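You operate a simulated robot arm through the tools that you are given. There is no shell and no other tool. Be economical: measure what you need, move in short steps, check, and stop when the job is done.

You are at the controls of a simulated robot arm. One attempt, no reset.

JOB
Press the powder from the orange-rimmed jar into a cake in the short red tin.
Fine: tip all of it in and stand the jar back; tin on the bed of the green press, lever down till the powder is at the line, tin back. Set down upright: jar with an orange rim, short red tin.
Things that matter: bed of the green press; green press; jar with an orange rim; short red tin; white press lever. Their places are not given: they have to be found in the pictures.

The check looks at the end state, three seconds after you hand in, the way a careful person would. Anything else that was tipped, shoved, dropped, spilled or broken makes it a failure.

ROBOT AND FRAMES
A 7-joint arm with a two-finger parallel gripper, fixed in place. Base frame: the origin is at the foot of the arm, x ahead of it, y to its left, z up. Units: m, degrees, N and s.
With the tool pointing down near the work surface it reaches from about 0.4 to 0.9 m from the base axis. Its first joint turns from -115.0 to 115.0 degrees. Payload 3.91 kg.
Tool frame: the origin (TCP) lies between the finger pads and is the grasp point; the fingertips stand 0.03 m ahead of it; z points along the fingers, y is the line along which they close. Largest opening 0.11 m; finger width 0.02, thickness 0.01; the body of the gripper, 0.048 by 0.112 m, starts 0.055 m behind the TCP.
Orientation is told as [roll, pitch, yaw] about the base's x, y, z axes, in that order, counted from this pose: with the fingers straight down and closing along the base's y, the tool's x points along the base's -x, its y along +y and its z along -z.

CONTROLS
- The arm moves only by the tool play_rows. Its argument "series" is a list of rows, each a list of 6 numbers: the shift along the tool's x, y, z in units of 400 mm (1.0 is 400 mm), then the turn, a rotation vector about the tool's x, y, z in units of 90 degrees (1.0 is 90 degrees). In form: [[dx, dy, dz, wx, wy, wz], ...]. A call has 1 to 8 rows; each row is the pose to reach, as a shift and turn from the pose commanded when the call began, along the tool's axes at that moment. "grip" is the finger opening in m, from 0 to 0.11, set as the call begins (left out, the last holds). A call with a number of a shift or a turn outside -1 to 1 is refused whole. Rows are played at 5 a second. More than 0.05 m and 8.6 degrees between two rows, or a gripper value outside its range, and nothing of the call is played. Where a pose cannot be reached the arm comes as near as it can. A force on the tool above 40 N (or 10 N above the force at the start of the call, whichever is more), or a blocked arm, ends the call early, and 0.2 s more pass. The fingers move at their own pace (about 0.153 m/s each) and stop on an object; they squeeze with about 24 N. The grip force told is the motor's: it shows also when the fingers shut on nothing. Time passes only in rows, and 0.2 s behind the last, so rows that repeat a pose let the fingers close. The reply holds the time, the measured pose of the TCP, the force on the tool along the base axes, the opening and the grip force, in the units named above and with some noise, with the torque about the TCP (base axes, N m) and any sound that the robot's microphone picked up, and new pictures: "show" is both (left out), scene, wrist or none.
- Cameras (640 x 400 px; columns grow to the right, rows downward): "scene" is fixed at [0.2211, 0.6529, 1.6726]; the picture's right is [-0.82, -0.57, 0.00], its down [-0.38, 0.54, -0.75] and it looks along [0.43, -0.62, -0.66] (base axes); focal length 364 px, centre (320, 200). "wrist" rides on the gripper at [0.072, 0.017, -0.103] in the tool frame; the picture's right is [-0.23, 0.97, 0.00], its down [-0.76, -0.18, -0.62] and it looks along [-0.61, -0.14, 0.78] (tool axes); focal length 222 px, centre (320, 200).
- move_column(by): slides the trunk up (or, below 0, down) by that many m; the arm rides with it, the base frame stays. It gives what a move gives, with no picture.
- locate(camera, pixels): for up to 12 pixels [column, row] of the newest picture of that camera ("zoom" is the newest enlarged one), the place [x, y, z] in the base frame of the surface seen there, good to about 0.002 m. No time passes.
- close_up(camera, box): a new picture of the part [left, top, right, bottom] of that camera's present view, enlarged. No time passes.
- sign_off(): hands the job in; it is judged then, once.

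Keep the steps short. Do not move on a guess: measure, check each grasp and each placing, and mend mistakes. In all there are 80 turns and 200 pictures (those below and enlarged ones count). Leave the gripper open and the arm clear of the work at the hand-in unless told otherwise, and finish with a single line.

The tools are called as a command line: name --pt "numbers of a row" for each row, then --argument value for the rest, lists and objects as JSON in quotes. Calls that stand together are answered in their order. play_rows: Moves the arm, as the interface text tells. Its arguments: {"type":"object","properties":{"series":{"type":"array","items":{"type":"array","items":{"type":"number"}}},"grip":{"type":"number"},"show":{"type":"string","enum":["both","scene","wrist","none"]}},"required":["series"]} The other tools are called the same way: move_column (by) slides the trunk up or down; locate (camera, pixels) gives the place of the surface under pixels of a picture; close_up (camera, box) takes an enlarged picture of a part of a camera's view; sign_off () hands the job in.

At the start:

```text
time: 0.0
tcp_pos: [0.3921, 0.2786, 1.4117]
ee_rot: [0.0, 0.0, 0.0]
wrist_force: [-0.1, -0.2, 0.2]
moment: [0.01, -0.01, 0.01]
width: 0.1098
grip_force: 0.1
trunk travel left (down, up): [-0.925, 0.065]
```

scene: 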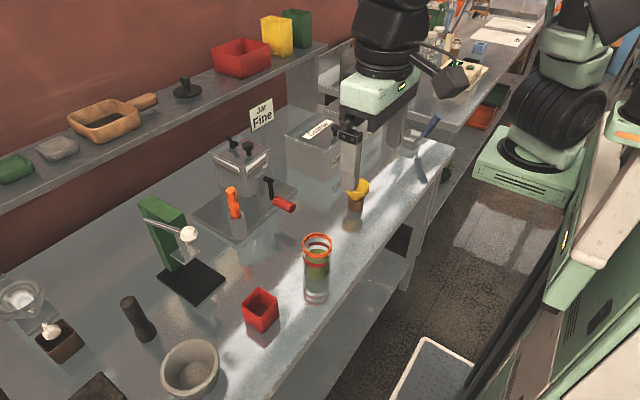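
wrist: 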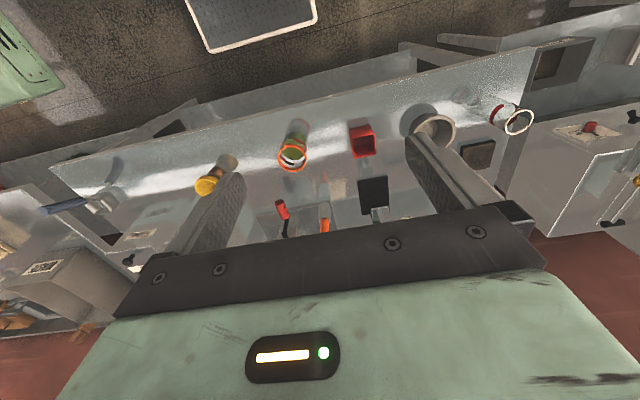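

I see the orange-rimmed jar at about (317,250), the red tin at (260,310) and the green press at (170,240). I'll enlarge that area and measure places.

close_up --camera "scene" --box '[120, 180, 360, 330]'

locate --camera "scene" --pixels '[[317, 237], [304, 250], [330, 250], [316, 270], [260, 293], [244, 306], [277, 305], [190, 280], [190, 233], [160, 205], [260, 340], [300, 320]]'

```text
2.67 times, centred on (240, 255) of scene
```

zoom: 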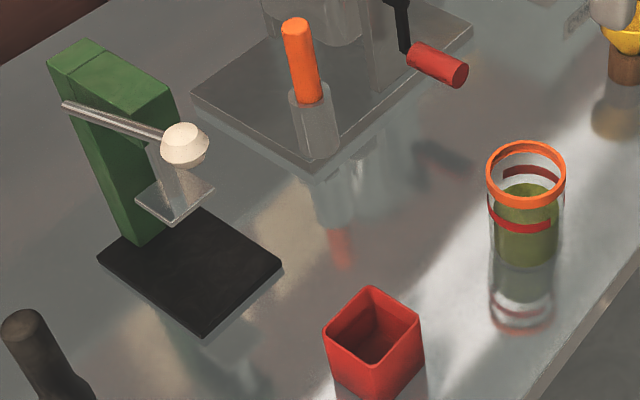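

```text
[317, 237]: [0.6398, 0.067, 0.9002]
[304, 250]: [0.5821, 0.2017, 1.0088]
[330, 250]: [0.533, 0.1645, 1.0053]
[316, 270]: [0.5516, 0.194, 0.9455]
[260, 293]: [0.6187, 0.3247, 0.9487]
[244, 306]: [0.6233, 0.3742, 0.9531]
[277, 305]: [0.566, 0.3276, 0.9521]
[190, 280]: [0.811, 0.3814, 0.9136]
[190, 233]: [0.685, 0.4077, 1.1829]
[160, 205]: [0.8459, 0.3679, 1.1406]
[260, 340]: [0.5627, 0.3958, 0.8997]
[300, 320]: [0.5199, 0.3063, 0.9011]
```

Next, tighter views of the tin, jar and press.

close_up --camera "scene" --box '[228, 280, 292, 340]'

locate --camera "zoom" --pixels '[[318, 90], [168, 195], [290, 340], [485, 220], [320, 200], [290, 505], [300, 150], [230, 200], [400, 200], [285, 290]]'

close_up --camera "scene" --box '[285, 225, 349, 305]'

close_up --camera "scene" --box '[130, 185, 240, 310]'

```text
6.67 times, centred on (260, 310) of scene
```

zoom: 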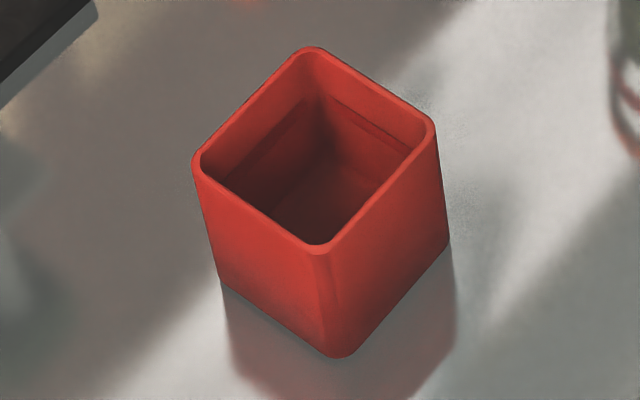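

```text
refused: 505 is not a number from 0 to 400
```

```text
5.00 times, centred on (317, 265) of scene
```

zoom: 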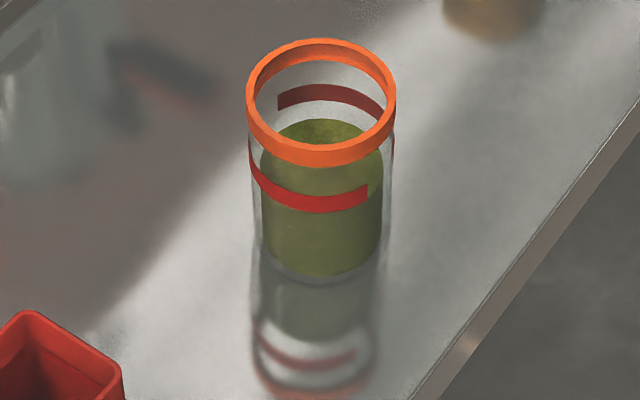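

```text
3.20 times, centred on (185, 248) of scene
```

zoom: 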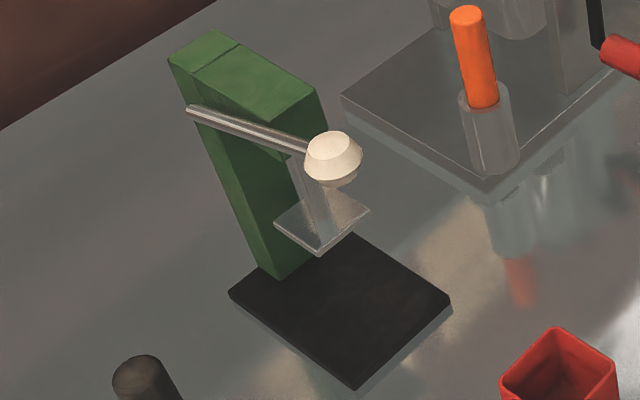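

Measuring: press points in the enlarged picture, tin and jar points in the scene.

locate --camera "zoom" --pixels '[[353, 236], [450, 300], [355, 384], [232, 291], [350, 310], [315, 248], [277, 222], [366, 209], [332, 145], [200, 112], [300, 148], [320, 97]]'

locate --camera "scene" --pixels '[[259, 287.6], [242, 304], [259.7, 316.8], [276.3, 298.3], [262.8, 332], [246, 321], [278.5, 305.5], [259, 308], [252, 300], [267, 298], [259, 312], [268, 315]]'

locate --camera "scene" --pixels '[[303, 246], [331, 246], [317, 256.5], [317, 234], [317, 266], [307, 275], [327, 275], [317, 279], [317, 250], [309, 262], [326, 262]]'

```text
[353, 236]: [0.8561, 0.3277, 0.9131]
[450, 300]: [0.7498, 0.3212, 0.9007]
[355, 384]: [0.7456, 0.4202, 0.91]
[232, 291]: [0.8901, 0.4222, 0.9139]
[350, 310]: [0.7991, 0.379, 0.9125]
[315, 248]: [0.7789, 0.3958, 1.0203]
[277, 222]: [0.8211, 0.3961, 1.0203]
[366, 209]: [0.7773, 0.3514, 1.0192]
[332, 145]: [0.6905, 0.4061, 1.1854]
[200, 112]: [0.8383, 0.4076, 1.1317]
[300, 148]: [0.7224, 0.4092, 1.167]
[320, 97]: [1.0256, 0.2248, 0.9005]
```

```text
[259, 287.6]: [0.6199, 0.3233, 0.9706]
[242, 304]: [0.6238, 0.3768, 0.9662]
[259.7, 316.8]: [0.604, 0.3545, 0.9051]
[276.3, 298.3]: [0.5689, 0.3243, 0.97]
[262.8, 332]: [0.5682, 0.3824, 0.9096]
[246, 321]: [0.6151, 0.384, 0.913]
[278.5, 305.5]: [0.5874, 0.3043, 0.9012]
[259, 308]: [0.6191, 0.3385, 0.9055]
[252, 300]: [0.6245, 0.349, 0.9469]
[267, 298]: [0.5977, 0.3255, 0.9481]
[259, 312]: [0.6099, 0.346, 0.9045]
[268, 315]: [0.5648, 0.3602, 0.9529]
```

```text
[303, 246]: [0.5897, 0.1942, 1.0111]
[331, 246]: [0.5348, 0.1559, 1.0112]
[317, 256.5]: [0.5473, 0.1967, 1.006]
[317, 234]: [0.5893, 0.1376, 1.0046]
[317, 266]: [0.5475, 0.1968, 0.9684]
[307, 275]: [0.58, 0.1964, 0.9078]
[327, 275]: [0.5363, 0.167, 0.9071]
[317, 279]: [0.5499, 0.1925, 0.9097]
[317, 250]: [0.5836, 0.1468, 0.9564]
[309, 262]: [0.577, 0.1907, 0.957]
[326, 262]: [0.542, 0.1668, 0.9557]
```

Measurements:
- The bench top is at z 0.900.
- The jar is at about (0.565, 0.172), with its rim at z 1.01.
- The tin is at about (0.596, 0.352), with its rim at z 0.97. It has an inner line.
- The platen is centred at about (0.800, 0.373) with its underside at z about 1.016, and the bed is at z 0.913.
- The lever knob is at (0.69, 0.406, 1.185).

I'll turn the tool high up in free space so that it points along +y with the camera on top. That allows a side grasp of the jar.

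play_rows --pt "0 0 0 -0.055 0.055 0.055" --pt "0 0 0 -0.11 0.11 0.11" --pt "0 0 0 -0.165 0.165 0.165" --pt "0 0 0 -0.22 0.22 0.22" --pt "0 0 0 -0.275 0.275 0.275" --pt "0 0 0 -0.33 0.33 0.33" --pt "0 0 0 -0.385 0.385 0.385" --pt "0 0 0 -0.385 0.385 0.385" --show "scene"

```text
time: 1.8
tcp_pos: [0.3916, 0.2783, 1.4111]
ee_rot: [26.6, 41.9, -26.6]
wrist_force: [-0.7, -0.4, -0.1]
moment: [0.01, 0.01, -0.01]
width: 0.1101
grip_force: 0.1
trunk travel left (down, up): [-0.925, 0.065]
```

scene: 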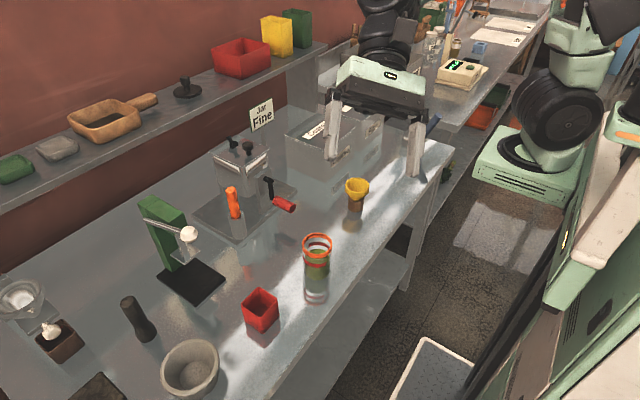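

The turn goes as planned, so I'll play the second half.

play_rows --pt "0 0 0 -0.055 0.055 0.055" --pt "0 0 0 -0.11 0.11 0.11" --pt "0 0 0 -0.165 0.165 0.165" --pt "0 0 0 -0.22 0.22 0.22" --pt "0 0 0 -0.275 0.275 0.275" --pt "0 0 0 -0.33 0.33 0.33" --pt "0 0 0 -0.385 0.385 0.385" --pt "0 0 0 -0.385 0.385 0.385" --show "both"

```text
time: 3.6
tcp_pos: [0.4037, 0.2902, 1.4151]
ee_rot: [-132.7, 89.9, 137.4]
wrist_force: [-0.3, -0.3, 0.2]
moment: [0.0, -0.03, 0.02]
width: 0.1099
grip_force: 0.1
out of reach, approached as far as the arm can: row 7, 8
trunk travel left (down, up): [-0.925, 0.065]
```

scene: 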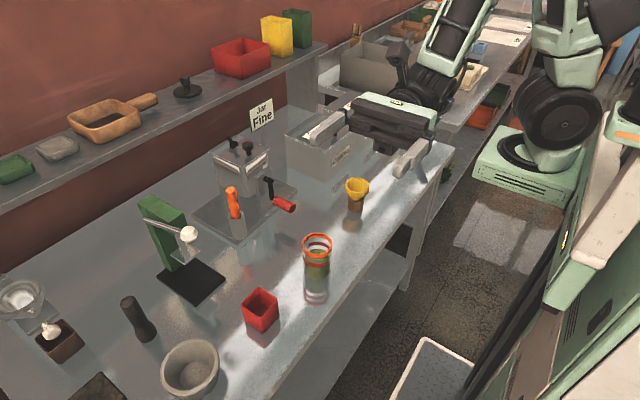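
wrist: 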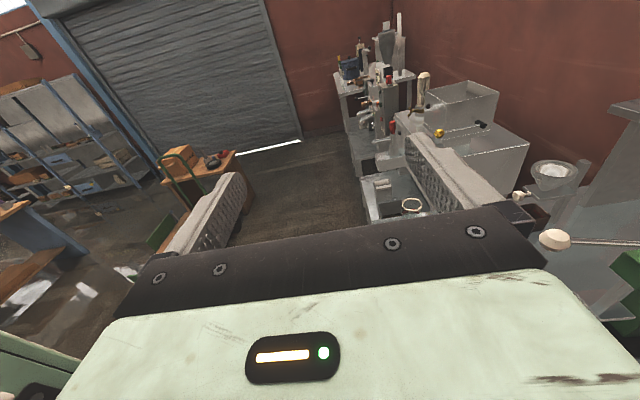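

The commanded spot was too close to the base, so the arm stopped short. I'll locate the neighbouring things (yellow bowl, wooden cup, bench edge) and move ahead in +x.

locate --camera "scene" --pixels '[[357, 183], [347, 188], [368, 188], [356, 208], [349, 205], [364, 205], [293, 207], [238, 232], [345, 300], [400, 230], [190, 365], [140, 320]]'

play_rows --pt "0 0.1 -0.05 0 0 0" --pt "0 0.2 -0.1 0 0 0" --pt "0 0.3 -0.15 0 0 0" --pt "0 0.4 -0.2 0 0 0" --pt "0 0.4 -0.3 0 0 0" --pt "0 0.4 -0.3 0 0 0" --show "scene"

```text
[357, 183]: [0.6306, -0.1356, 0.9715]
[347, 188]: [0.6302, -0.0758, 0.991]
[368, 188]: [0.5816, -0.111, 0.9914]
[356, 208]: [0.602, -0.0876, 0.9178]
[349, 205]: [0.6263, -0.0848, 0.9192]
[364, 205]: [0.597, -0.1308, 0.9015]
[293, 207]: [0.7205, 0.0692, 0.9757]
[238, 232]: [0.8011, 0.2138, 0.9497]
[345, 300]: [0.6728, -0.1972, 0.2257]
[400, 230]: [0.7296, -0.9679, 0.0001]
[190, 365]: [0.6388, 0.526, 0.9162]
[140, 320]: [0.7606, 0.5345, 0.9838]
```

```text
time: 5.0
tcp_pos: [0.5624, 0.1703, 1.4162]
ee_rot: [-128.0, 90.0, 142.0]
wrist_force: [-0.3, -0.3, -0.9]
moment: [0.04, 0.02, 0.06]
width: 0.1099
grip_force: 0.0
trunk travel left (down, up): [-0.925, 0.065]
```

scene: 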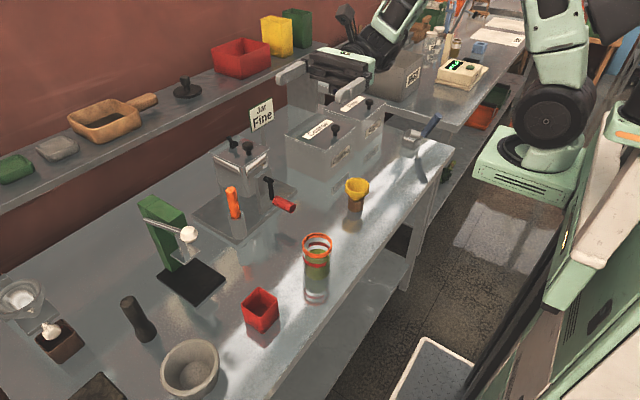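

The yellow cup stands at (0.607, -0.10), so approaching along +y would pass over it. I'll approach at azimuth 60°, tilted 20° down, and turn and back off to a pre-grasp line here, still high up.

play_rows --pt "0 -0.022 -0.039 -0.066 -0.043 0.012" --pt "0 -0.044 -0.078 -0.132 -0.087 0.023" --pt "0 -0.066 -0.117 -0.198 -0.13 0.035" --pt "0 -0.088 -0.156 -0.264 -0.174 0.046" --pt "0 -0.106 -0.19 -0.33 -0.217 0.058" --pt "0 -0.106 -0.19 -0.33 -0.217 0.058" --show "none"

move_column --by -0.3

```text
time: 6.4
tcp_pos: [0.5461, 0.0993, 1.4345]
ee_rot: [-0.1, 69.8, -120.0]
wrist_force: [0.6, -1.0, 0.5]
moment: [0.02, -0.02, -0.02]
width: 0.1097
grip_force: 0.1
out of reach, approached as far as the arm can: row 4, 5, 6
trunk travel left (down, up): [-0.925, 0.065]
```

```text
time: 9.4
tcp_pos: [0.5466, 0.0989, 1.1339]
ee_rot: [0.0, 69.9, -119.9]
wrist_force: [-0.3, 0.4, -0.4]
moment: [0.01, 0.02, 0.0]
width: 0.11
grip_force: 0.0
trunk travel left (down, up): [-0.625, 0.365]
```

The orientation is right but the position fell 3 cm short. I'll lower with the arm while going back a little, and see whether the reach improves.

play_rows --pt "-0.1 -0.025 0 0 0 0" --pt "-0.2 -0.05 0 0 0 0" --pt "-0.2 -0.05 0 0 0 0" --show "both"

```text
time: 10.2
tcp_pos: [0.5723, 0.1002, 1.0852]
ee_rot: [-0.2, 69.9, -120.0]
wrist_force: [-0.4, 0.1, 0.6]
moment: [0.03, -0.01, -0.02]
width: 0.1101
grip_force: 0.0
out of reach, approached as far as the arm can: row 1, 2, 3
trunk travel left (down, up): [-0.625, 0.365]
```

scene: 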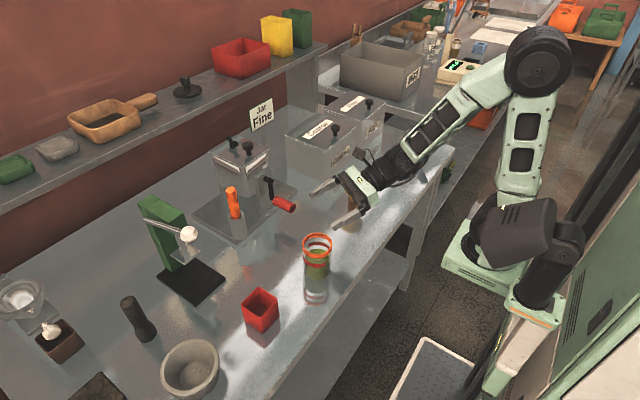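
wrist: 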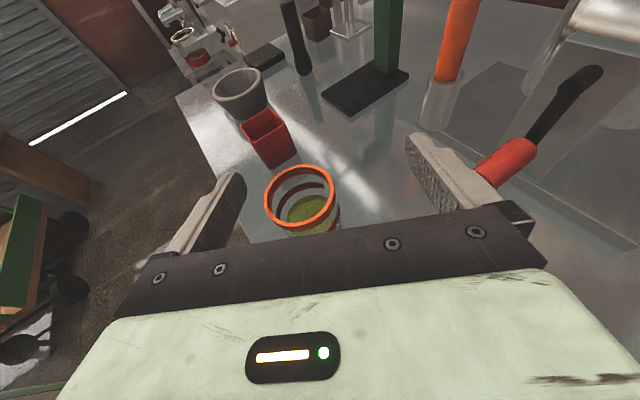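

Lower relative to the trunk makes the close-in reach worse. I'll raise the arm by 0.2 m and then lower the trunk instead.

play_rows --pt "0.1 -0.01 -0.03 0 0 0" --pt "0.2 -0.04 -0.1 0 0 0" --pt "0.29 -0.07 -0.17 0 0 0" --pt "0.37 -0.09 -0.22 0 0 0" --pt "0.435 -0.105 -0.268 0 0 0" --pt "0.435 -0.105 -0.268 0 0 0" --show "none"

```text
refused: row 2 steps farther than a row can; nothing moved
```

play_rows --pt "0.087 -0.021 -0.054 0 0 0" --pt "0.174 -0.042 -0.107 0 0 0" --pt "0.261 -0.063 -0.161 0 0 0" --pt "0.348 -0.084 -0.214 0 0 0" --pt "0.435 -0.105 -0.268 0 0 0" --pt "0.435 -0.105 -0.268 0 0 0" --show "none"

```text
time: 11.6
tcp_pos: [0.5479, 0.1055, 1.2258]
ee_rot: [0.0, 70.0, -120.0]
wrist_force: [-0.1, 0.6, -0.7]
moment: [-0.03, -0.03, 0.0]
width: 0.1102
grip_force: 0.1
out of reach, approached as far as the arm can: row 4, 5, 6
trunk travel left (down, up): [-0.625, 0.365]
```

Not better, so the limit is how near the wrist is to the base. I'll swing the azimuth to 75°, which keeps the hand clear of the yellow cup and the wrist farther out.

play_rows --pt "-0.012 0.012 -0.034 0.08 0 -0.029" --pt "-0.025 0.025 -0.068 0.157 0 -0.057" --pt "-0.025 0.025 -0.068 0.157 0 -0.057" --show "none"

```text
time: 12.4
tcp_pos: [0.5427, 0.0751, 1.2249]
ee_rot: [-0.1, 70.0, -104.9]
wrist_force: [0.1, 0.4, -1.1]
moment: [0.0, -0.03, -0.02]
width: 0.1099
grip_force: 0.0
trunk travel left (down, up): [-0.625, 0.365]
```

In reach now, and in line with the jar. I'll lower the trunk to grasp height.

move_column --by -0.265

play_rows --pt "0 0 0 0 0 0" --grip 0.11 --show "both"

```text
time: 15.1
tcp_pos: [0.5436, 0.0765, 0.9598]
ee_rot: [-0.1, 69.9, -105.0]
wrist_force: [-1.0, -0.3, -0.3]
moment: [-0.03, 0.02, -0.01]
width: 0.1103
grip_force: 0.1
trunk travel left (down, up): [-0.36, 0.63]
```

```text
time: 15.5
tcp_pos: [0.5439, 0.075, 0.9606]
ee_rot: [-0.2, 70.0, -105.0]
wrist_force: [-0.2, -0.4, -0.5]
moment: [0.0, -0.03, -0.01]
width: 0.1101
grip_force: 0.1
trunk travel left (down, up): [-0.36, 0.63]
```

scene: 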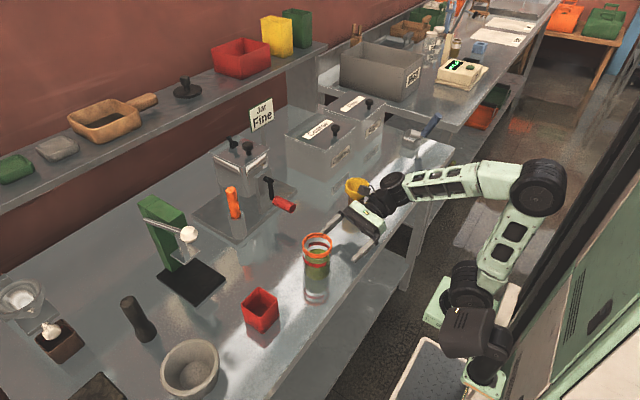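
wrist: 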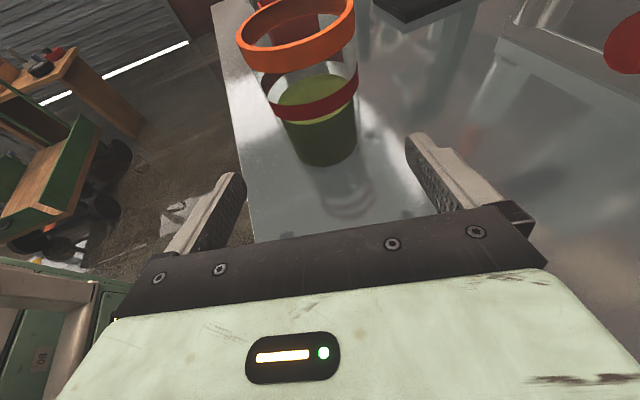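

The jar stands between the fingers in the wrist picture, at about (318,110). I'll check its centre from here.

locate --camera "wrist" --pixels '[[238, 45], [355, 20], [300, 68], [272, 100], [357, 85], [318, 118], [298, 155], [355, 145], [325, 165], [318, 90]]'

```text
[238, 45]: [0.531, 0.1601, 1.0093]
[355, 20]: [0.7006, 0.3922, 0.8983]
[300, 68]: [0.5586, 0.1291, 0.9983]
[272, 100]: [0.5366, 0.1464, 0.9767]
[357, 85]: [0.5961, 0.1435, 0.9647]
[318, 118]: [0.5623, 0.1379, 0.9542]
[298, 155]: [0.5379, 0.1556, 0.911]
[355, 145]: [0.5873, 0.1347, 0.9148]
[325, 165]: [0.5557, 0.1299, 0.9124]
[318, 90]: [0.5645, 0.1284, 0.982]
```

The jar centre is about (0.564, 0.166). I'll advance 92 mm horizontally, then close.

play_rows --pt "0.026 -0.003 0.072 0 0 0" --pt "0.053 -0.006 0.145 0 0 0" --pt "0.079 -0.0095 0.217 0 0 0" --pt "0.079 -0.0095 0.217 0 0 0" --show "wrist"

play_rows --pt "0 0 0 0 0 0" --pt "0 0 0 0 0 0" --pt "0 0 0 0 0 0" --grip 0.04 --show "wrist"

```text
time: 16.5
tcp_pos: [0.5631, 0.1665, 0.9608]
ee_rot: [-0.2, 70.0, -105.1]
wrist_force: [-0.2, 0.0, 0.6]
moment: [-0.01, 0.01, -0.02]
width: 0.1101
grip_force: 0.1
trunk travel left (down, up): [-0.36, 0.63]
```

wrist: 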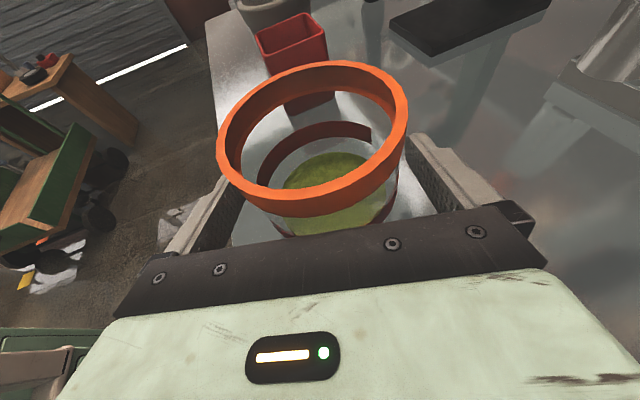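

```text
time: 17.3
tcp_pos: [0.5622, 0.1657, 0.96]
ee_rot: [0.0, 70.0, -105.0]
wrist_force: [-0.2, 0.7, 2.5]
moment: [0.05, -0.09, 0.01]
width: 0.0694
grip_force: 24.4
trunk travel left (down, up): [-0.36, 0.63]
```

wrist: 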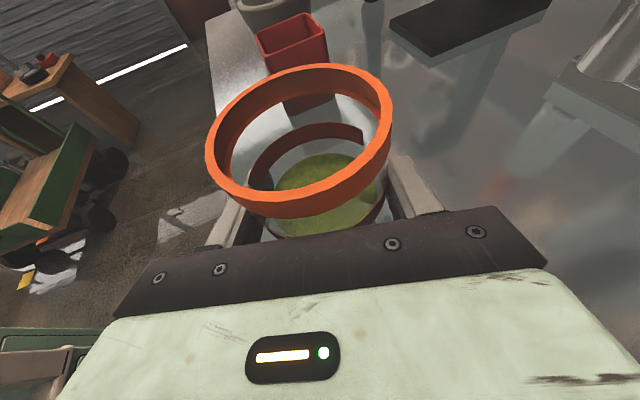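

The jar is gripped with an opening of 0.069. I'll lift it with the trunk, then carry it to beside the tin on the +x side, staying high.

move_column --by 0.14

play_rows --pt "0.032 0.025 0.088 0 0 0" --pt "0.064 0.051 0.176 0 0 0" --pt "0.096 0.076 0.265 0 0 0" --pt "0.128 0.102 0.353 0 0 0" --pt "0.16 0.127 0.441 0 0 0" --pt "0.16 0.127 0.441 0 0 0" --show "both"

```text
time: 19.0
tcp_pos: [0.5625, 0.1661, 1.1002]
ee_rot: [-0.1, 70.0, -105.1]
wrist_force: [-0.4, -0.2, -1.9]
moment: [-0.03, 0.02, 0.0]
width: 0.0692
grip_force: 24.3
trunk travel left (down, up): [-0.5, 0.49]
```

```text
time: 20.4
tcp_pos: [0.6611, 0.3331, 1.1013]
ee_rot: [-0.2, 70.0, -105.1]
wrist_force: [0.8, 0.2, -2.2]
moment: [0.0, -0.02, -0.01]
width: 0.0695
grip_force: 23.7
trunk travel left (down, up): [-0.5, 0.49]
```

scene: 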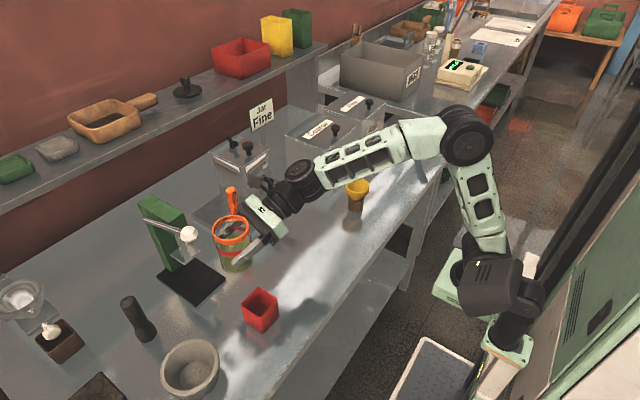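
wrist: 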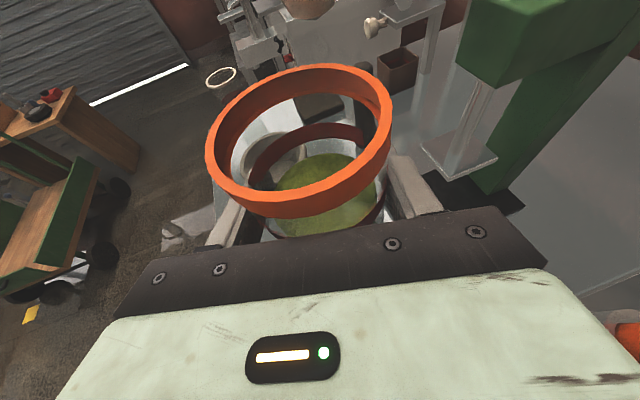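

No contact, and the jar is level. I'll tip it 56° toward the tin at this height. The jar is only half full, so nothing should run out yet.

play_rows --pt "0 0 0 -0.0304 0 -0.0836" --pt "0 0 0 -0.0608 0 -0.1672" --pt "0 0 0 -0.0912 0 -0.2508" --pt "0 0 0 -0.1216 0 -0.3344" --pt "0 0 0 -0.152 0 -0.418" --pt "0 0 0 -0.1824 0 -0.5016" --pt "0 0 0 -0.213 0 -0.585" --pt "0 0 0 -0.213 0 -0.585" --show "both"

```text
time: 22.2
tcp_pos: [0.6616, 0.3331, 1.0991]
ee_rot: [77.0, 31.7, -38.6]
wrist_force: [0.4, -0.3, -2.3]
moment: [0.03, 0.03, 0.02]
width: 0.0695
grip_force: 24.0
trunk travel left (down, up): [-0.5, 0.49]
```

scene: 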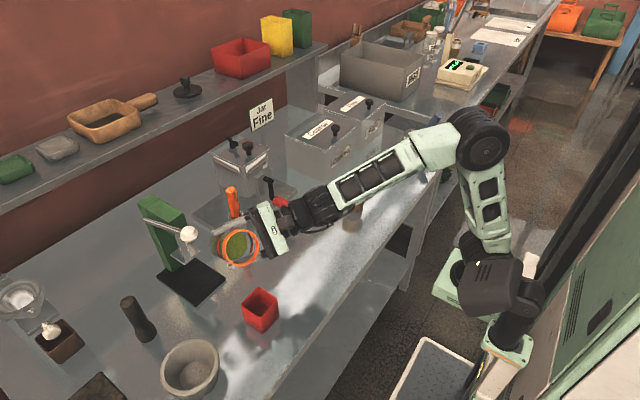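
wrist: 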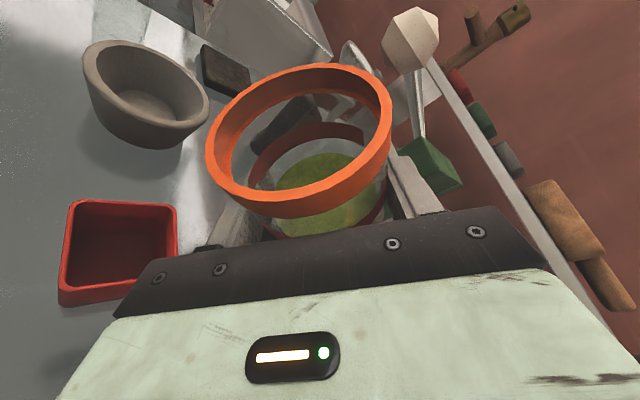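

In reach. I'll check where the lip really is against the tin.

close_up --camera "scene" --box '[200, 215, 296, 335]'

locate --camera "scene" --pixels '[[223, 247], [241, 230], [258, 247], [241, 265], [230, 260], [252, 260], [229, 235], [253, 235], [260, 290], [277, 299], [243, 305]]'

```text
3.33 times, centred on (248, 275) of scene
```

zoom: 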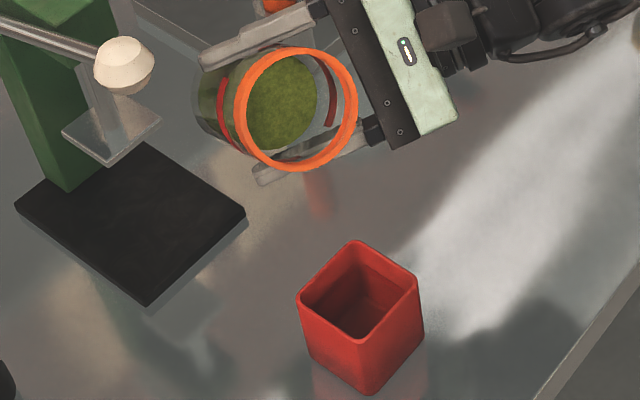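

```text
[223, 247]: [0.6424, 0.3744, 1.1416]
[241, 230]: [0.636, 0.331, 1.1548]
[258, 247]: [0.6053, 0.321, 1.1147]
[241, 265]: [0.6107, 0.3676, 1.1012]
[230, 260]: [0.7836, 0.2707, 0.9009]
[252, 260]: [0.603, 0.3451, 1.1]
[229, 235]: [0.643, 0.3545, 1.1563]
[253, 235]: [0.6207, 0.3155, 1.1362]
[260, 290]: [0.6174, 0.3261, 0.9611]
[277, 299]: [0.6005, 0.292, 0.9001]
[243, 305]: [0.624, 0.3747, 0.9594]
```

The lip's lowest point is at about (0.603, 0.346, 1.100), as computed, and the tin centre is at (0.596, 0.352). I'll lower so the lip sits about 2 cm above the tin rim, then tip slowly with the lip held in place.

move_column --by -0.11

play_rows --pt "0.007 0.0085 0.002 -0.0152 0 -0.0418" --pt "0.0145 0.017 0.0027 -0.0304 0 -0.0836" --pt "0.0215 0.0247 0.0 -0.0456 0 -0.1254" --pt "0.0285 0.032 -0.0025 -0.0608 0 -0.1672" --pt "0.0364 0.0385 -0.0054 -0.076 0 -0.209" --pt "0.0444 0.0448 -0.0082 -0.0912 0 -0.2508" --pt "0.0531 0.0502 -0.0114 -0.1064 0 -0.2926" --pt "0.0618 0.0553 -0.0146 -0.1216 0 -0.3344" --show "both"

```text
time: 23.4
tcp_pos: [0.6635, 0.332, 1.0093]
ee_rot: [78.9, 31.7, -37.7]
wrist_force: [3.3, 0.0, 8.5]
moment: [-0.19, 0.22, 0.09]
width: 0.069
grip_force: 24.1
trunk travel left (down, up): [-0.395, 0.595]
stopped: the force on the tool passed its limit at 47 N (the readings are from after the stop); the commanded pose is now the measured one
```

```text
time: 25.2
tcp_pos: [0.6546, 0.3389, 1.0385]
ee_rot: [90.7, 1.8, -34.9]
wrist_force: [0.7, 0.4, -1.5]
moment: [-0.01, -0.01, -0.02]
width: 0.0689
grip_force: 24.3
trunk travel left (down, up): [-0.395, 0.595]
```

scene: 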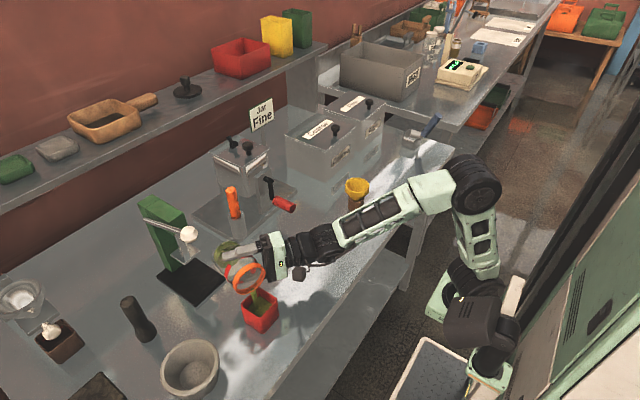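
wrist: 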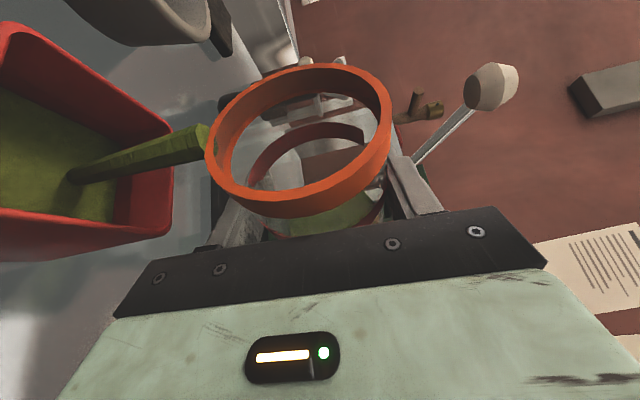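

The trunk stopped at 47 N while lowering, so something touched. The tip then ran free, and powder is now streaming into the tin. I'll check whether the tin was shoved and whether anything was spilled.

close_up --camera "scene" --box '[200, 225, 296, 345]'

locate --camera "scene" --pixels '[[242.5, 304], [277, 298.5], [260, 316], [263, 331], [246, 321], [267, 290], [249, 296], [258, 306], [238, 293], [250, 284]]'

```text
3.33 times, centred on (248, 285) of scene
```

zoom: 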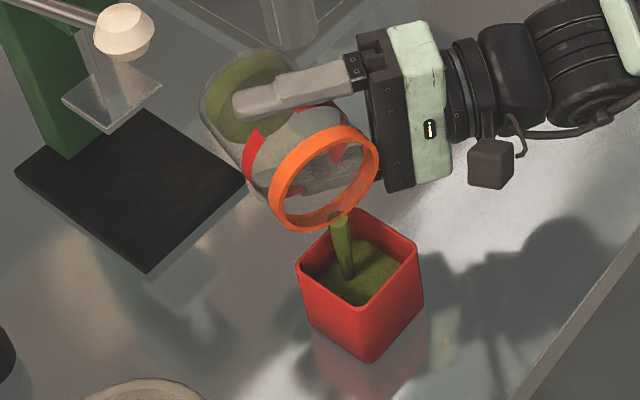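

```text
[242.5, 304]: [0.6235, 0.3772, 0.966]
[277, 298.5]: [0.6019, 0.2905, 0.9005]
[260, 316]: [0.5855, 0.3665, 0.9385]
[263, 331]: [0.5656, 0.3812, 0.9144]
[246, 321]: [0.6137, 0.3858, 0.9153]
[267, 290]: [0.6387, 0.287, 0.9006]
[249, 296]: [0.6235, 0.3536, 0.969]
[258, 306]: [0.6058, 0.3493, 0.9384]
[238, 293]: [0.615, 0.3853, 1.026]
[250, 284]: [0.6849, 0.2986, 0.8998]
```

The tin hasn't moved; probably a finger only brushed its rim. The stream lands in the middle of the tin. I'll keep tipping slowly, 88° to 104°.

play_rows --pt "0 0 0 0 0 0" --pt "0.003 0.0042 -0.0011 -0.0076 0 -0.0209" --pt "0.0059 0.0084 -0.0022 -0.0152 0 -0.0418" --pt "0.0088 0.0126 -0.0032 -0.0228 0 -0.0627" --pt "0.0118 0.0168 -0.0043 -0.0304 0 -0.0836" --pt "0.0189 0.0243 -0.0069 -0.0456 0 -0.1254" --pt "0.026 0.0318 -0.0095 -0.0608 0 -0.1672" --pt "0.026 0.0318 -0.0095 -0.0608 0 -0.1672" --show "both"

```text
time: 27.0
tcp_pos: [0.6433, 0.3418, 1.0524]
ee_rot: [96.4, -13.2, -35.8]
wrist_force: [1.5, 0.2, -0.9]
moment: [0.0, -0.01, 0.02]
width: 0.0689
grip_force: 23.4
trunk travel left (down, up): [-0.395, 0.595]
```

scene: 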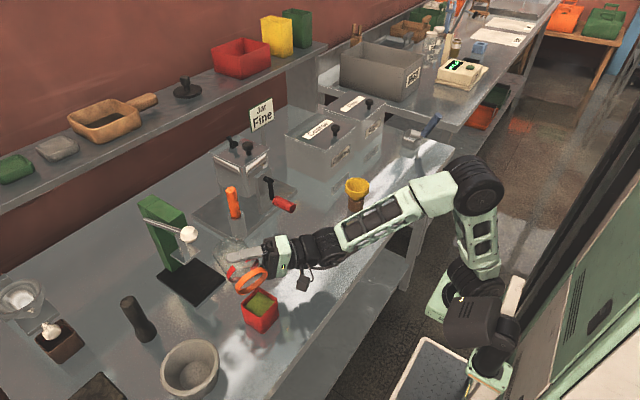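
wrist: 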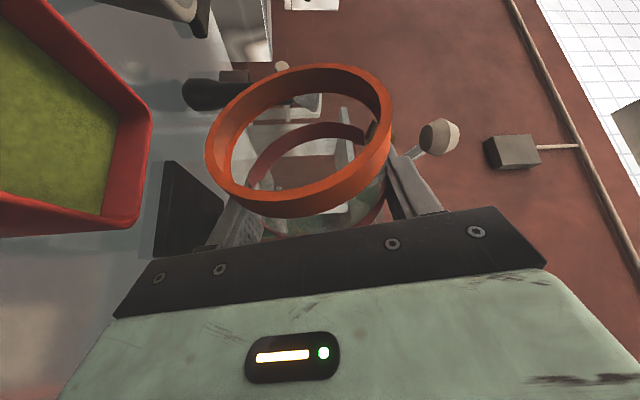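

The jar looks nearly empty. I'll tip on to about 128° to get the last of it out, then look.

play_rows --pt "0.0079 0.0065 -0.0029 -0.0152 0 -0.0418" --pt "0.0158 0.013 -0.0058 -0.0304 0 -0.0836" --pt "0.0245 0.0185 -0.009 -0.0456 0 -0.1254" --pt "0.0333 0.0232 -0.012 -0.0608 0 -0.1672" --pt "0.043 0.027 -0.0155 -0.076 0 -0.209" --pt "0.052 0.031 -0.019 -0.0912 0 -0.2508" --pt "0.052 0.031 -0.019 -0.0912 0 -0.2508" --pt "0.052 0.031 -0.019 -0.0912 0 -0.2508" --show "none"

close_up --camera "scene" --box '[200, 225, 296, 345]'

close_up --camera "wrist" --box '[180, 50, 420, 240]'

```text
time: 28.8
tcp_pos: [0.6198, 0.3482, 1.0588]
ee_rot: [106.7, -35.3, -40.7]
wrist_force: [0.2, 0.4, -0.5]
moment: [0.02, 0.03, 0.0]
width: 0.0689
grip_force: 23.8
trunk travel left (down, up): [-0.395, 0.595]
```

```text
3.33 times, centred on (248, 285) of scene
```

zoom: 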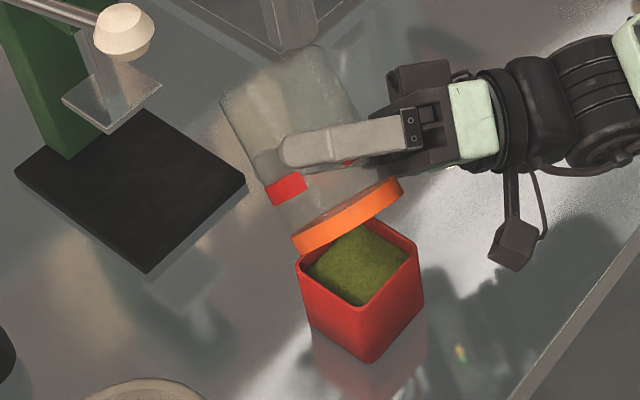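

```text
2.11 times, centred on (300, 145) of wrist
```

zoom: 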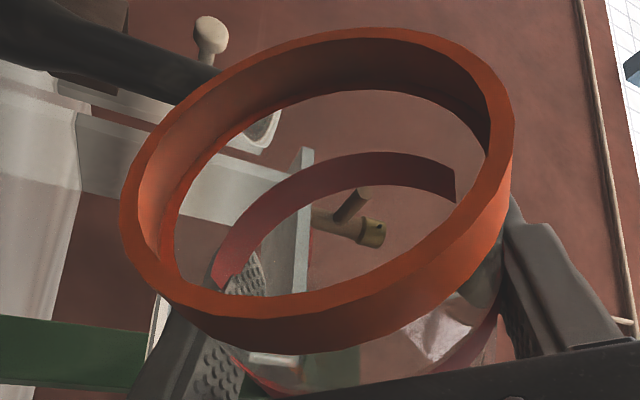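

The jar is empty, nothing is spilled, and the powder stands near the tin's rim. I'll raise, back away from the lever and start to right the jar.

move_column --by 0.1

play_rows --pt "-0.034 0 -0.094 0 0 0" --pt "-0.068 0 -0.188 0 0 0" --pt "-0.103 0 -0.282 0 0 0" --pt "-0.103 0 -0.282 0.0304 0 0.0836" --pt "-0.103 0 -0.282 0.0608 0 0.1672" --pt "-0.103 0 -0.282 0.0912 0 0.2508" --pt "-0.103 0 -0.282 0.1216 0 0.3344" --pt "-0.103 0 -0.282 0.152 0 0.418" --show "none"

play_rows --pt "0 0 0 0.0304 0 0.0836" --pt "0 0 0 0.0608 0 0.1672" --pt "0 0 0 0.0912 0 0.2508" --pt "0 0 0 0.1216 0 0.3344" --pt "0 0 0 0.152 0 0.418" --pt "0 0 0 0.1824 0 0.5016" --pt "0 0 0 0.213 0 0.585" --pt "0 0 0 0.243 0 0.669" --show "none"

```text
time: 30.1
tcp_pos: [0.6199, 0.3469, 1.1569]
ee_rot: [106.6, -35.3, -40.7]
wrist_force: [0.1, -0.3, 0.0]
moment: [-0.03, -0.01, 0.0]
width: 0.0685
grip_force: 24.5
trunk travel left (down, up): [-0.495, 0.495]
```

```text
time: 31.9
tcp_pos: [0.5896, 0.2322, 1.1562]
ee_rot: [90.6, 2.0, -34.9]
wrist_force: [0.1, -0.1, 0.7]
moment: [-0.01, 0.0, 0.0]
width: 0.0687
grip_force: 24.0
trunk travel left (down, up): [-0.495, 0.495]
```

```text
time: 33.8
tcp_pos: [0.5897, 0.2307, 1.1568]
ee_rot: [54.9, 59.7, -54.7]
wrist_force: [-0.4, 0.5, -0.7]
moment: [-0.02, 0.0, 0.0]
width: 0.0686
grip_force: 23.9
trunk travel left (down, up): [-0.495, 0.495]
```

play_rows --pt "0 0 0 0.0304 0 0.0836" --pt "0 0 0 0.0608 0 0.1672" --pt "0 0 0 0.0912 0 0.2508" --pt "0 0 0 0.0912 0 0.2508" --show "scene"

```text
time: 34.8
tcp_pos: [0.5901, 0.231, 1.1562]
ee_rot: [1.1, 71.3, -103.9]
wrist_force: [0.0, 0.3, -0.6]
moment: [0.0, 0.0, -0.02]
width: 0.0686
grip_force: 24.2
trunk travel left (down, up): [-0.495, 0.495]
```

scene: 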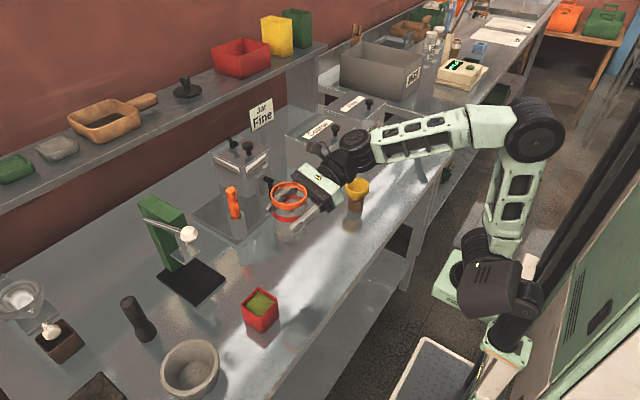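

The jar is upright within about 1°. I'll correct that degree and go over its old place.

play_rows --pt "-0.03 -0.012 -0.082 0 -0.007 0" --pt "-0.06 -0.024 -0.164 0 -0.0144 0" --pt "-0.06 -0.024 -0.164 0 -0.0144 0" --show "none"

move_column --by -0.17

play_rows --pt "0 0 0 0 0 0" --show "both"

```text
time: 35.5
tcp_pos: [0.5608, 0.1676, 1.1538]
ee_rot: [1.2, 69.9, -103.8]
wrist_force: [0.5, -0.5, 0.5]
moment: [0.0, -0.01, -0.03]
width: 0.0682
grip_force: 24.3
trunk travel left (down, up): [-0.495, 0.495]
```

```text
time: 37.5
tcp_pos: [0.561, 0.1685, 0.9845]
ee_rot: [1.2, 70.0, -103.8]
wrist_force: [-0.1, 1.1, -1.0]
moment: [-0.03, -0.01, 0.01]
width: 0.0683
grip_force: 23.8
trunk travel left (down, up): [-0.325, 0.665]
```

```text
time: 37.9
tcp_pos: [0.5613, 0.1683, 0.9837]
ee_rot: [1.2, 69.9, -103.8]
wrist_force: [-0.4, -0.6, -0.6]
moment: [0.0, 0.02, -0.01]
width: 0.0682
grip_force: 24.7
trunk travel left (down, up): [-0.325, 0.665]
```

scene: 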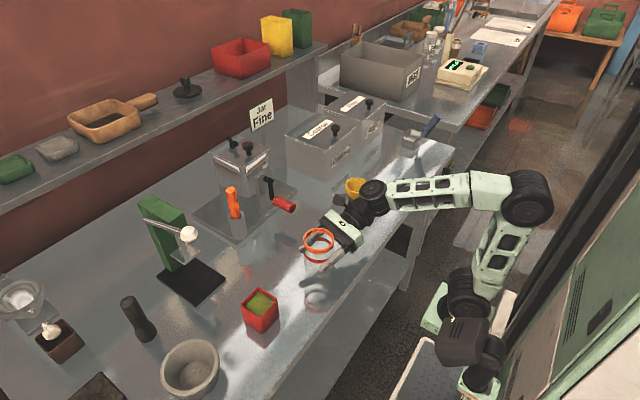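
wrist: 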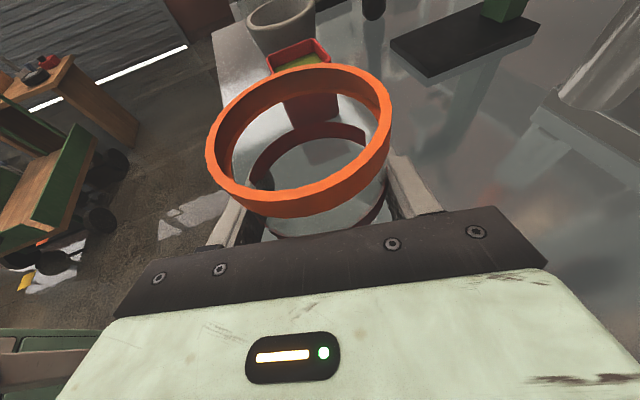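

The jar is empty, at z 0.984. I'll lower the last 22 mm gently.

play_rows --pt "-0.02 0 0.0073 0 0 0" --pt "-0.04 0 0.0145 0 0 0" --pt "-0.0517 0 0.0188 0 0 0" --pt "-0.0517 0 0.0188 0 0 0" --show "none"

```text
time: 38.9
tcp_pos: [0.5614, 0.1677, 0.9627]
ee_rot: [1.2, 70.0, -103.8]
wrist_force: [-0.6, 0.7, -1.3]
moment: [-0.02, 0.01, -0.02]
width: 0.0679
grip_force: 24.1
trunk travel left (down, up): [-0.325, 0.665]
```

play_rows --pt "-0.0035 0 0.0013 0 0 0" --pt "-0.007 0 0.0026 0 0 0" --pt "-0.007 0 0.0026 0 0 0" --show "none"

```text
time: 39.7
tcp_pos: [0.5614, 0.1684, 0.9599]
ee_rot: [1.3, 70.0, -103.7]
wrist_force: [0.3, -0.5, 8.0]
moment: [-0.02, 0.35, 0.13]
width: 0.0681
grip_force: 23.7
trunk travel left (down, up): [-0.325, 0.665]
```

Contact at 8 N: the jar stands on the bench. I'll open the fingers and then back straight out.

play_rows --pt "0 0 0 0 0 0" --pt "0 0 0 0 0 0" --pt "0 0 0 0 0 0" --grip 0.11 --show "none"

play_rows --pt "-0.034 0 -0.094 0 0 0" --pt "-0.068 0 -0.188 0 0 0" --pt "-0.085 0 -0.23 0 0 0" --pt "-0.085 0 -0.23 0 0 0" --show "both"

```text
time: 40.5
tcp_pos: [0.5608, 0.1678, 0.9597]
ee_rot: [1.1, 69.9, -103.8]
wrist_force: [-0.2, 0.2, -0.6]
moment: [0.01, 0.03, -0.01]
width: 0.11
grip_force: 0.0
trunk travel left (down, up): [-0.325, 0.665]
```

```text
time: 41.5
tcp_pos: [0.5339, 0.0726, 0.9585]
ee_rot: [1.3, 70.0, -103.8]
wrist_force: [-0.2, 0.2, -0.2]
moment: [0.02, 0.0, 0.01]
width: 0.1102
grip_force: 0.1
trunk travel left (down, up): [-0.325, 0.665]
```

scene: 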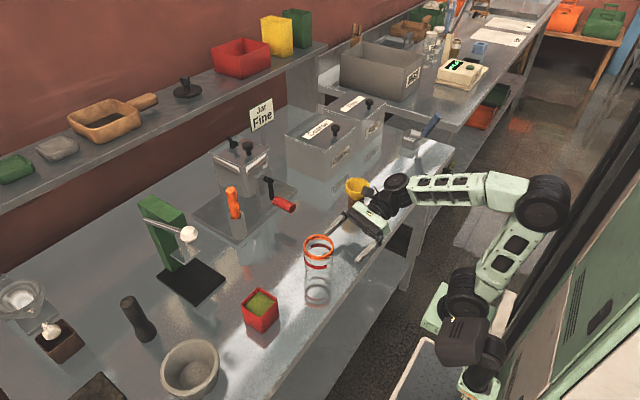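
wrist: 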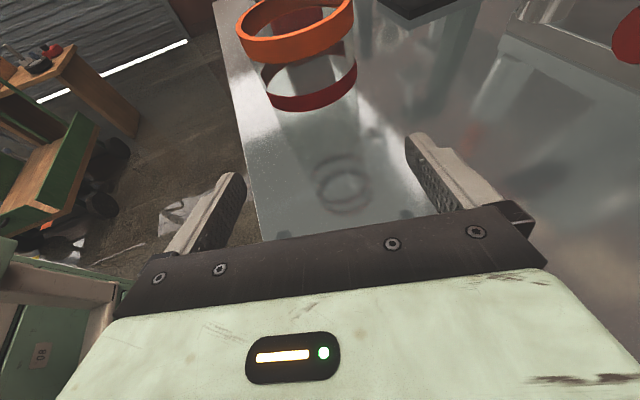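

The jar stands upright where it was, and empty. I'll raise the arm and take closer looks at the press and tin for exact centres.

move_column --by 0.25

close_up --camera "scene" --box '[140, 200, 236, 260]'

locate --camera "scene" --pixels '[[184.5, 261.5], [172.7, 252.5], [200, 249.5], [189, 243], [187, 253], [195, 250], [176, 252], [175, 265], [182, 240], [170, 262], [181, 232], [195, 215]]'

locate --camera "scene" --pixels '[[259, 288], [243, 303.5], [259.7, 315.5], [276, 299], [268, 293], [251, 296], [268, 308], [251, 310], [259, 300], [253, 302], [266, 300], [259, 310]]'

```text
time: 44.0
tcp_pos: [0.5346, 0.0725, 1.2077]
ee_rot: [1.3, 70.1, -103.7]
wrist_force: [-0.3, 0.2, 0.1]
moment: [-0.01, 0.02, 0.03]
width: 0.1097
grip_force: 0.0
trunk travel left (down, up): [-0.575, 0.415]
```

```text
6.67 times, centred on (188, 230) of scene
```

zoom: 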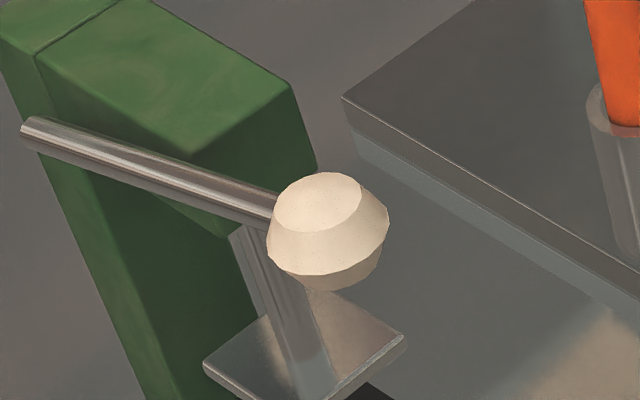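

```text
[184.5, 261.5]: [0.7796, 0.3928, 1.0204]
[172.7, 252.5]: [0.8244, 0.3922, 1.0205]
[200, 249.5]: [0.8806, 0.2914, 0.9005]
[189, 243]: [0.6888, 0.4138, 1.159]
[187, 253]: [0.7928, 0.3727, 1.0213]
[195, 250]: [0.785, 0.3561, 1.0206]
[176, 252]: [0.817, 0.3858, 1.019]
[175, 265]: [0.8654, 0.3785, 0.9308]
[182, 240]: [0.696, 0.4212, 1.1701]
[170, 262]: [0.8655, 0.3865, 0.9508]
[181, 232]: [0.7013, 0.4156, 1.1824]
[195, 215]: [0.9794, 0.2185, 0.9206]
```

```text
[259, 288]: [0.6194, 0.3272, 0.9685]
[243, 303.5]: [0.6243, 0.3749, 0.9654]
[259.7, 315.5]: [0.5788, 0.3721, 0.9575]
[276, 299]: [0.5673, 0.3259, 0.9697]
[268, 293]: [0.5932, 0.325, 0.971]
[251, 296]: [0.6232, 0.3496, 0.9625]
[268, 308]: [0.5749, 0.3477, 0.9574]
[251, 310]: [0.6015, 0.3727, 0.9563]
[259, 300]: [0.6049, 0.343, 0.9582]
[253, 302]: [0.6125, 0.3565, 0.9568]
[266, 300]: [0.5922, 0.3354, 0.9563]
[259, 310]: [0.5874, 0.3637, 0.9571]
```

Findings:
- The platen is centred at (0.8005, 0.3735) and is axis-aligned.
- The press column face is at x 0.865, so there is room for the fingers.
- The tin spans x 0.567–0.6245 and y 0.324–0.382, nearly square to the axes.
- The loose powder is at z 0.957. The line was at about z 0.947, so it has to go down about 10 mm.

Now I'll go up, over beside the tin, and turn the tool to point along +x.

move_column --by 0.1

play_rows --pt "0.0366 0.016 0.1004 0 0 0" --pt "0.0731 0.032 0.2009 0 0 0" --pt "0.1097 0.048 0.3013 0 0 0" --pt "0.1463 0.064 0.4017 0 0 0" --pt "0.1829 0.08 0.5021 0 0 0" --pt "0.2194 0.096 0.6026 0 0 0" --pt "0.256 0.112 0.703 0 0 0" --show "none"

play_rows --pt "0 0 0 -0.0885 0 0.0322" --pt "0 0 0 -0.1769 0 0.0644" --pt "0 0 0 -0.2654 0 0.0966" --pt "0 0 0 -0.3538 0 0.1287" --pt "0 0 0 -0.4423 0 0.1609" --pt "0 0 0 -0.5307 0 0.1931" --pt "0 0 0 -0.6191 0 0.2253" --pt "0 0 0 -0.7076 0 0.2574" --show "none"

```text
time: 45.4
tcp_pos: [0.535, 0.0732, 1.3076]
ee_rot: [1.2, 70.0, -103.7]
wrist_force: [0.9, -0.2, -1.5]
moment: [0.01, 0.0, 0.0]
width: 0.1101
grip_force: 0.0
trunk travel left (down, up): [-0.675, 0.315]
```

```text
time: 47.0
tcp_pos: [0.6578, 0.3474, 1.3087]
ee_rot: [1.3, 70.0, -103.9]
wrist_force: [0.1, 0.1, -0.3]
moment: [0.03, -0.01, 0.0]
width: 0.1099
grip_force: 0.0
trunk travel left (down, up): [-0.675, 0.315]
```

```text
time: 48.8
tcp_pos: [0.6546, 0.3497, 1.3089]
ee_rot: [0.3, 70.5, -172.6]
wrist_force: [-0.8, -0.2, -0.2]
moment: [0.0, -0.03, -0.03]
width: 0.1101
grip_force: 0.1
trunk travel left (down, up): [-0.675, 0.315]
```

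play_rows --pt "-0.028 -0.0145 -0.078 -0.039 -0.003 0.014" --pt "-0.0565 -0.029 -0.155 -0.0773 -0.0056 0.0281" --pt "-0.0565 -0.029 -0.155 -0.0773 -0.0056 0.0281" --show "both"

```text
time: 49.6
tcp_pos: [0.5882, 0.3539, 1.3064]
ee_rot: [0.3, 69.8, -179.9]
wrist_force: [0.0, 0.4, 0.5]
moment: [0.02, 0.0, 0.02]
width: 0.1099
grip_force: 0.0
trunk travel left (down, up): [-0.675, 0.315]
```

scene: 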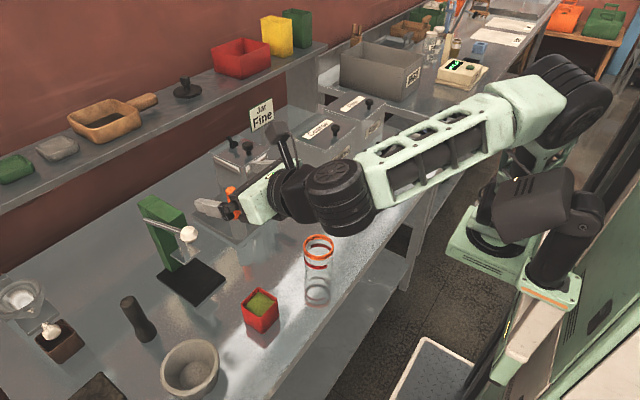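
wrist: 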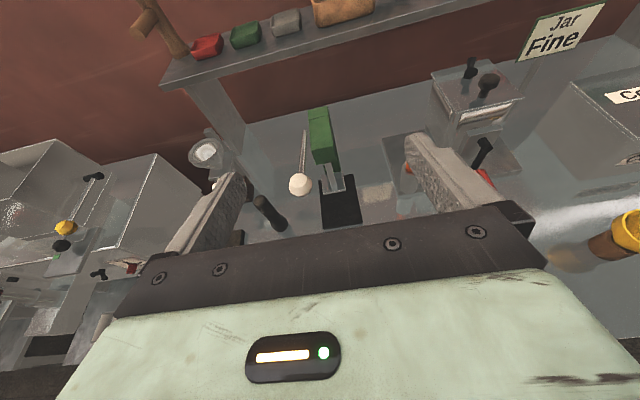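

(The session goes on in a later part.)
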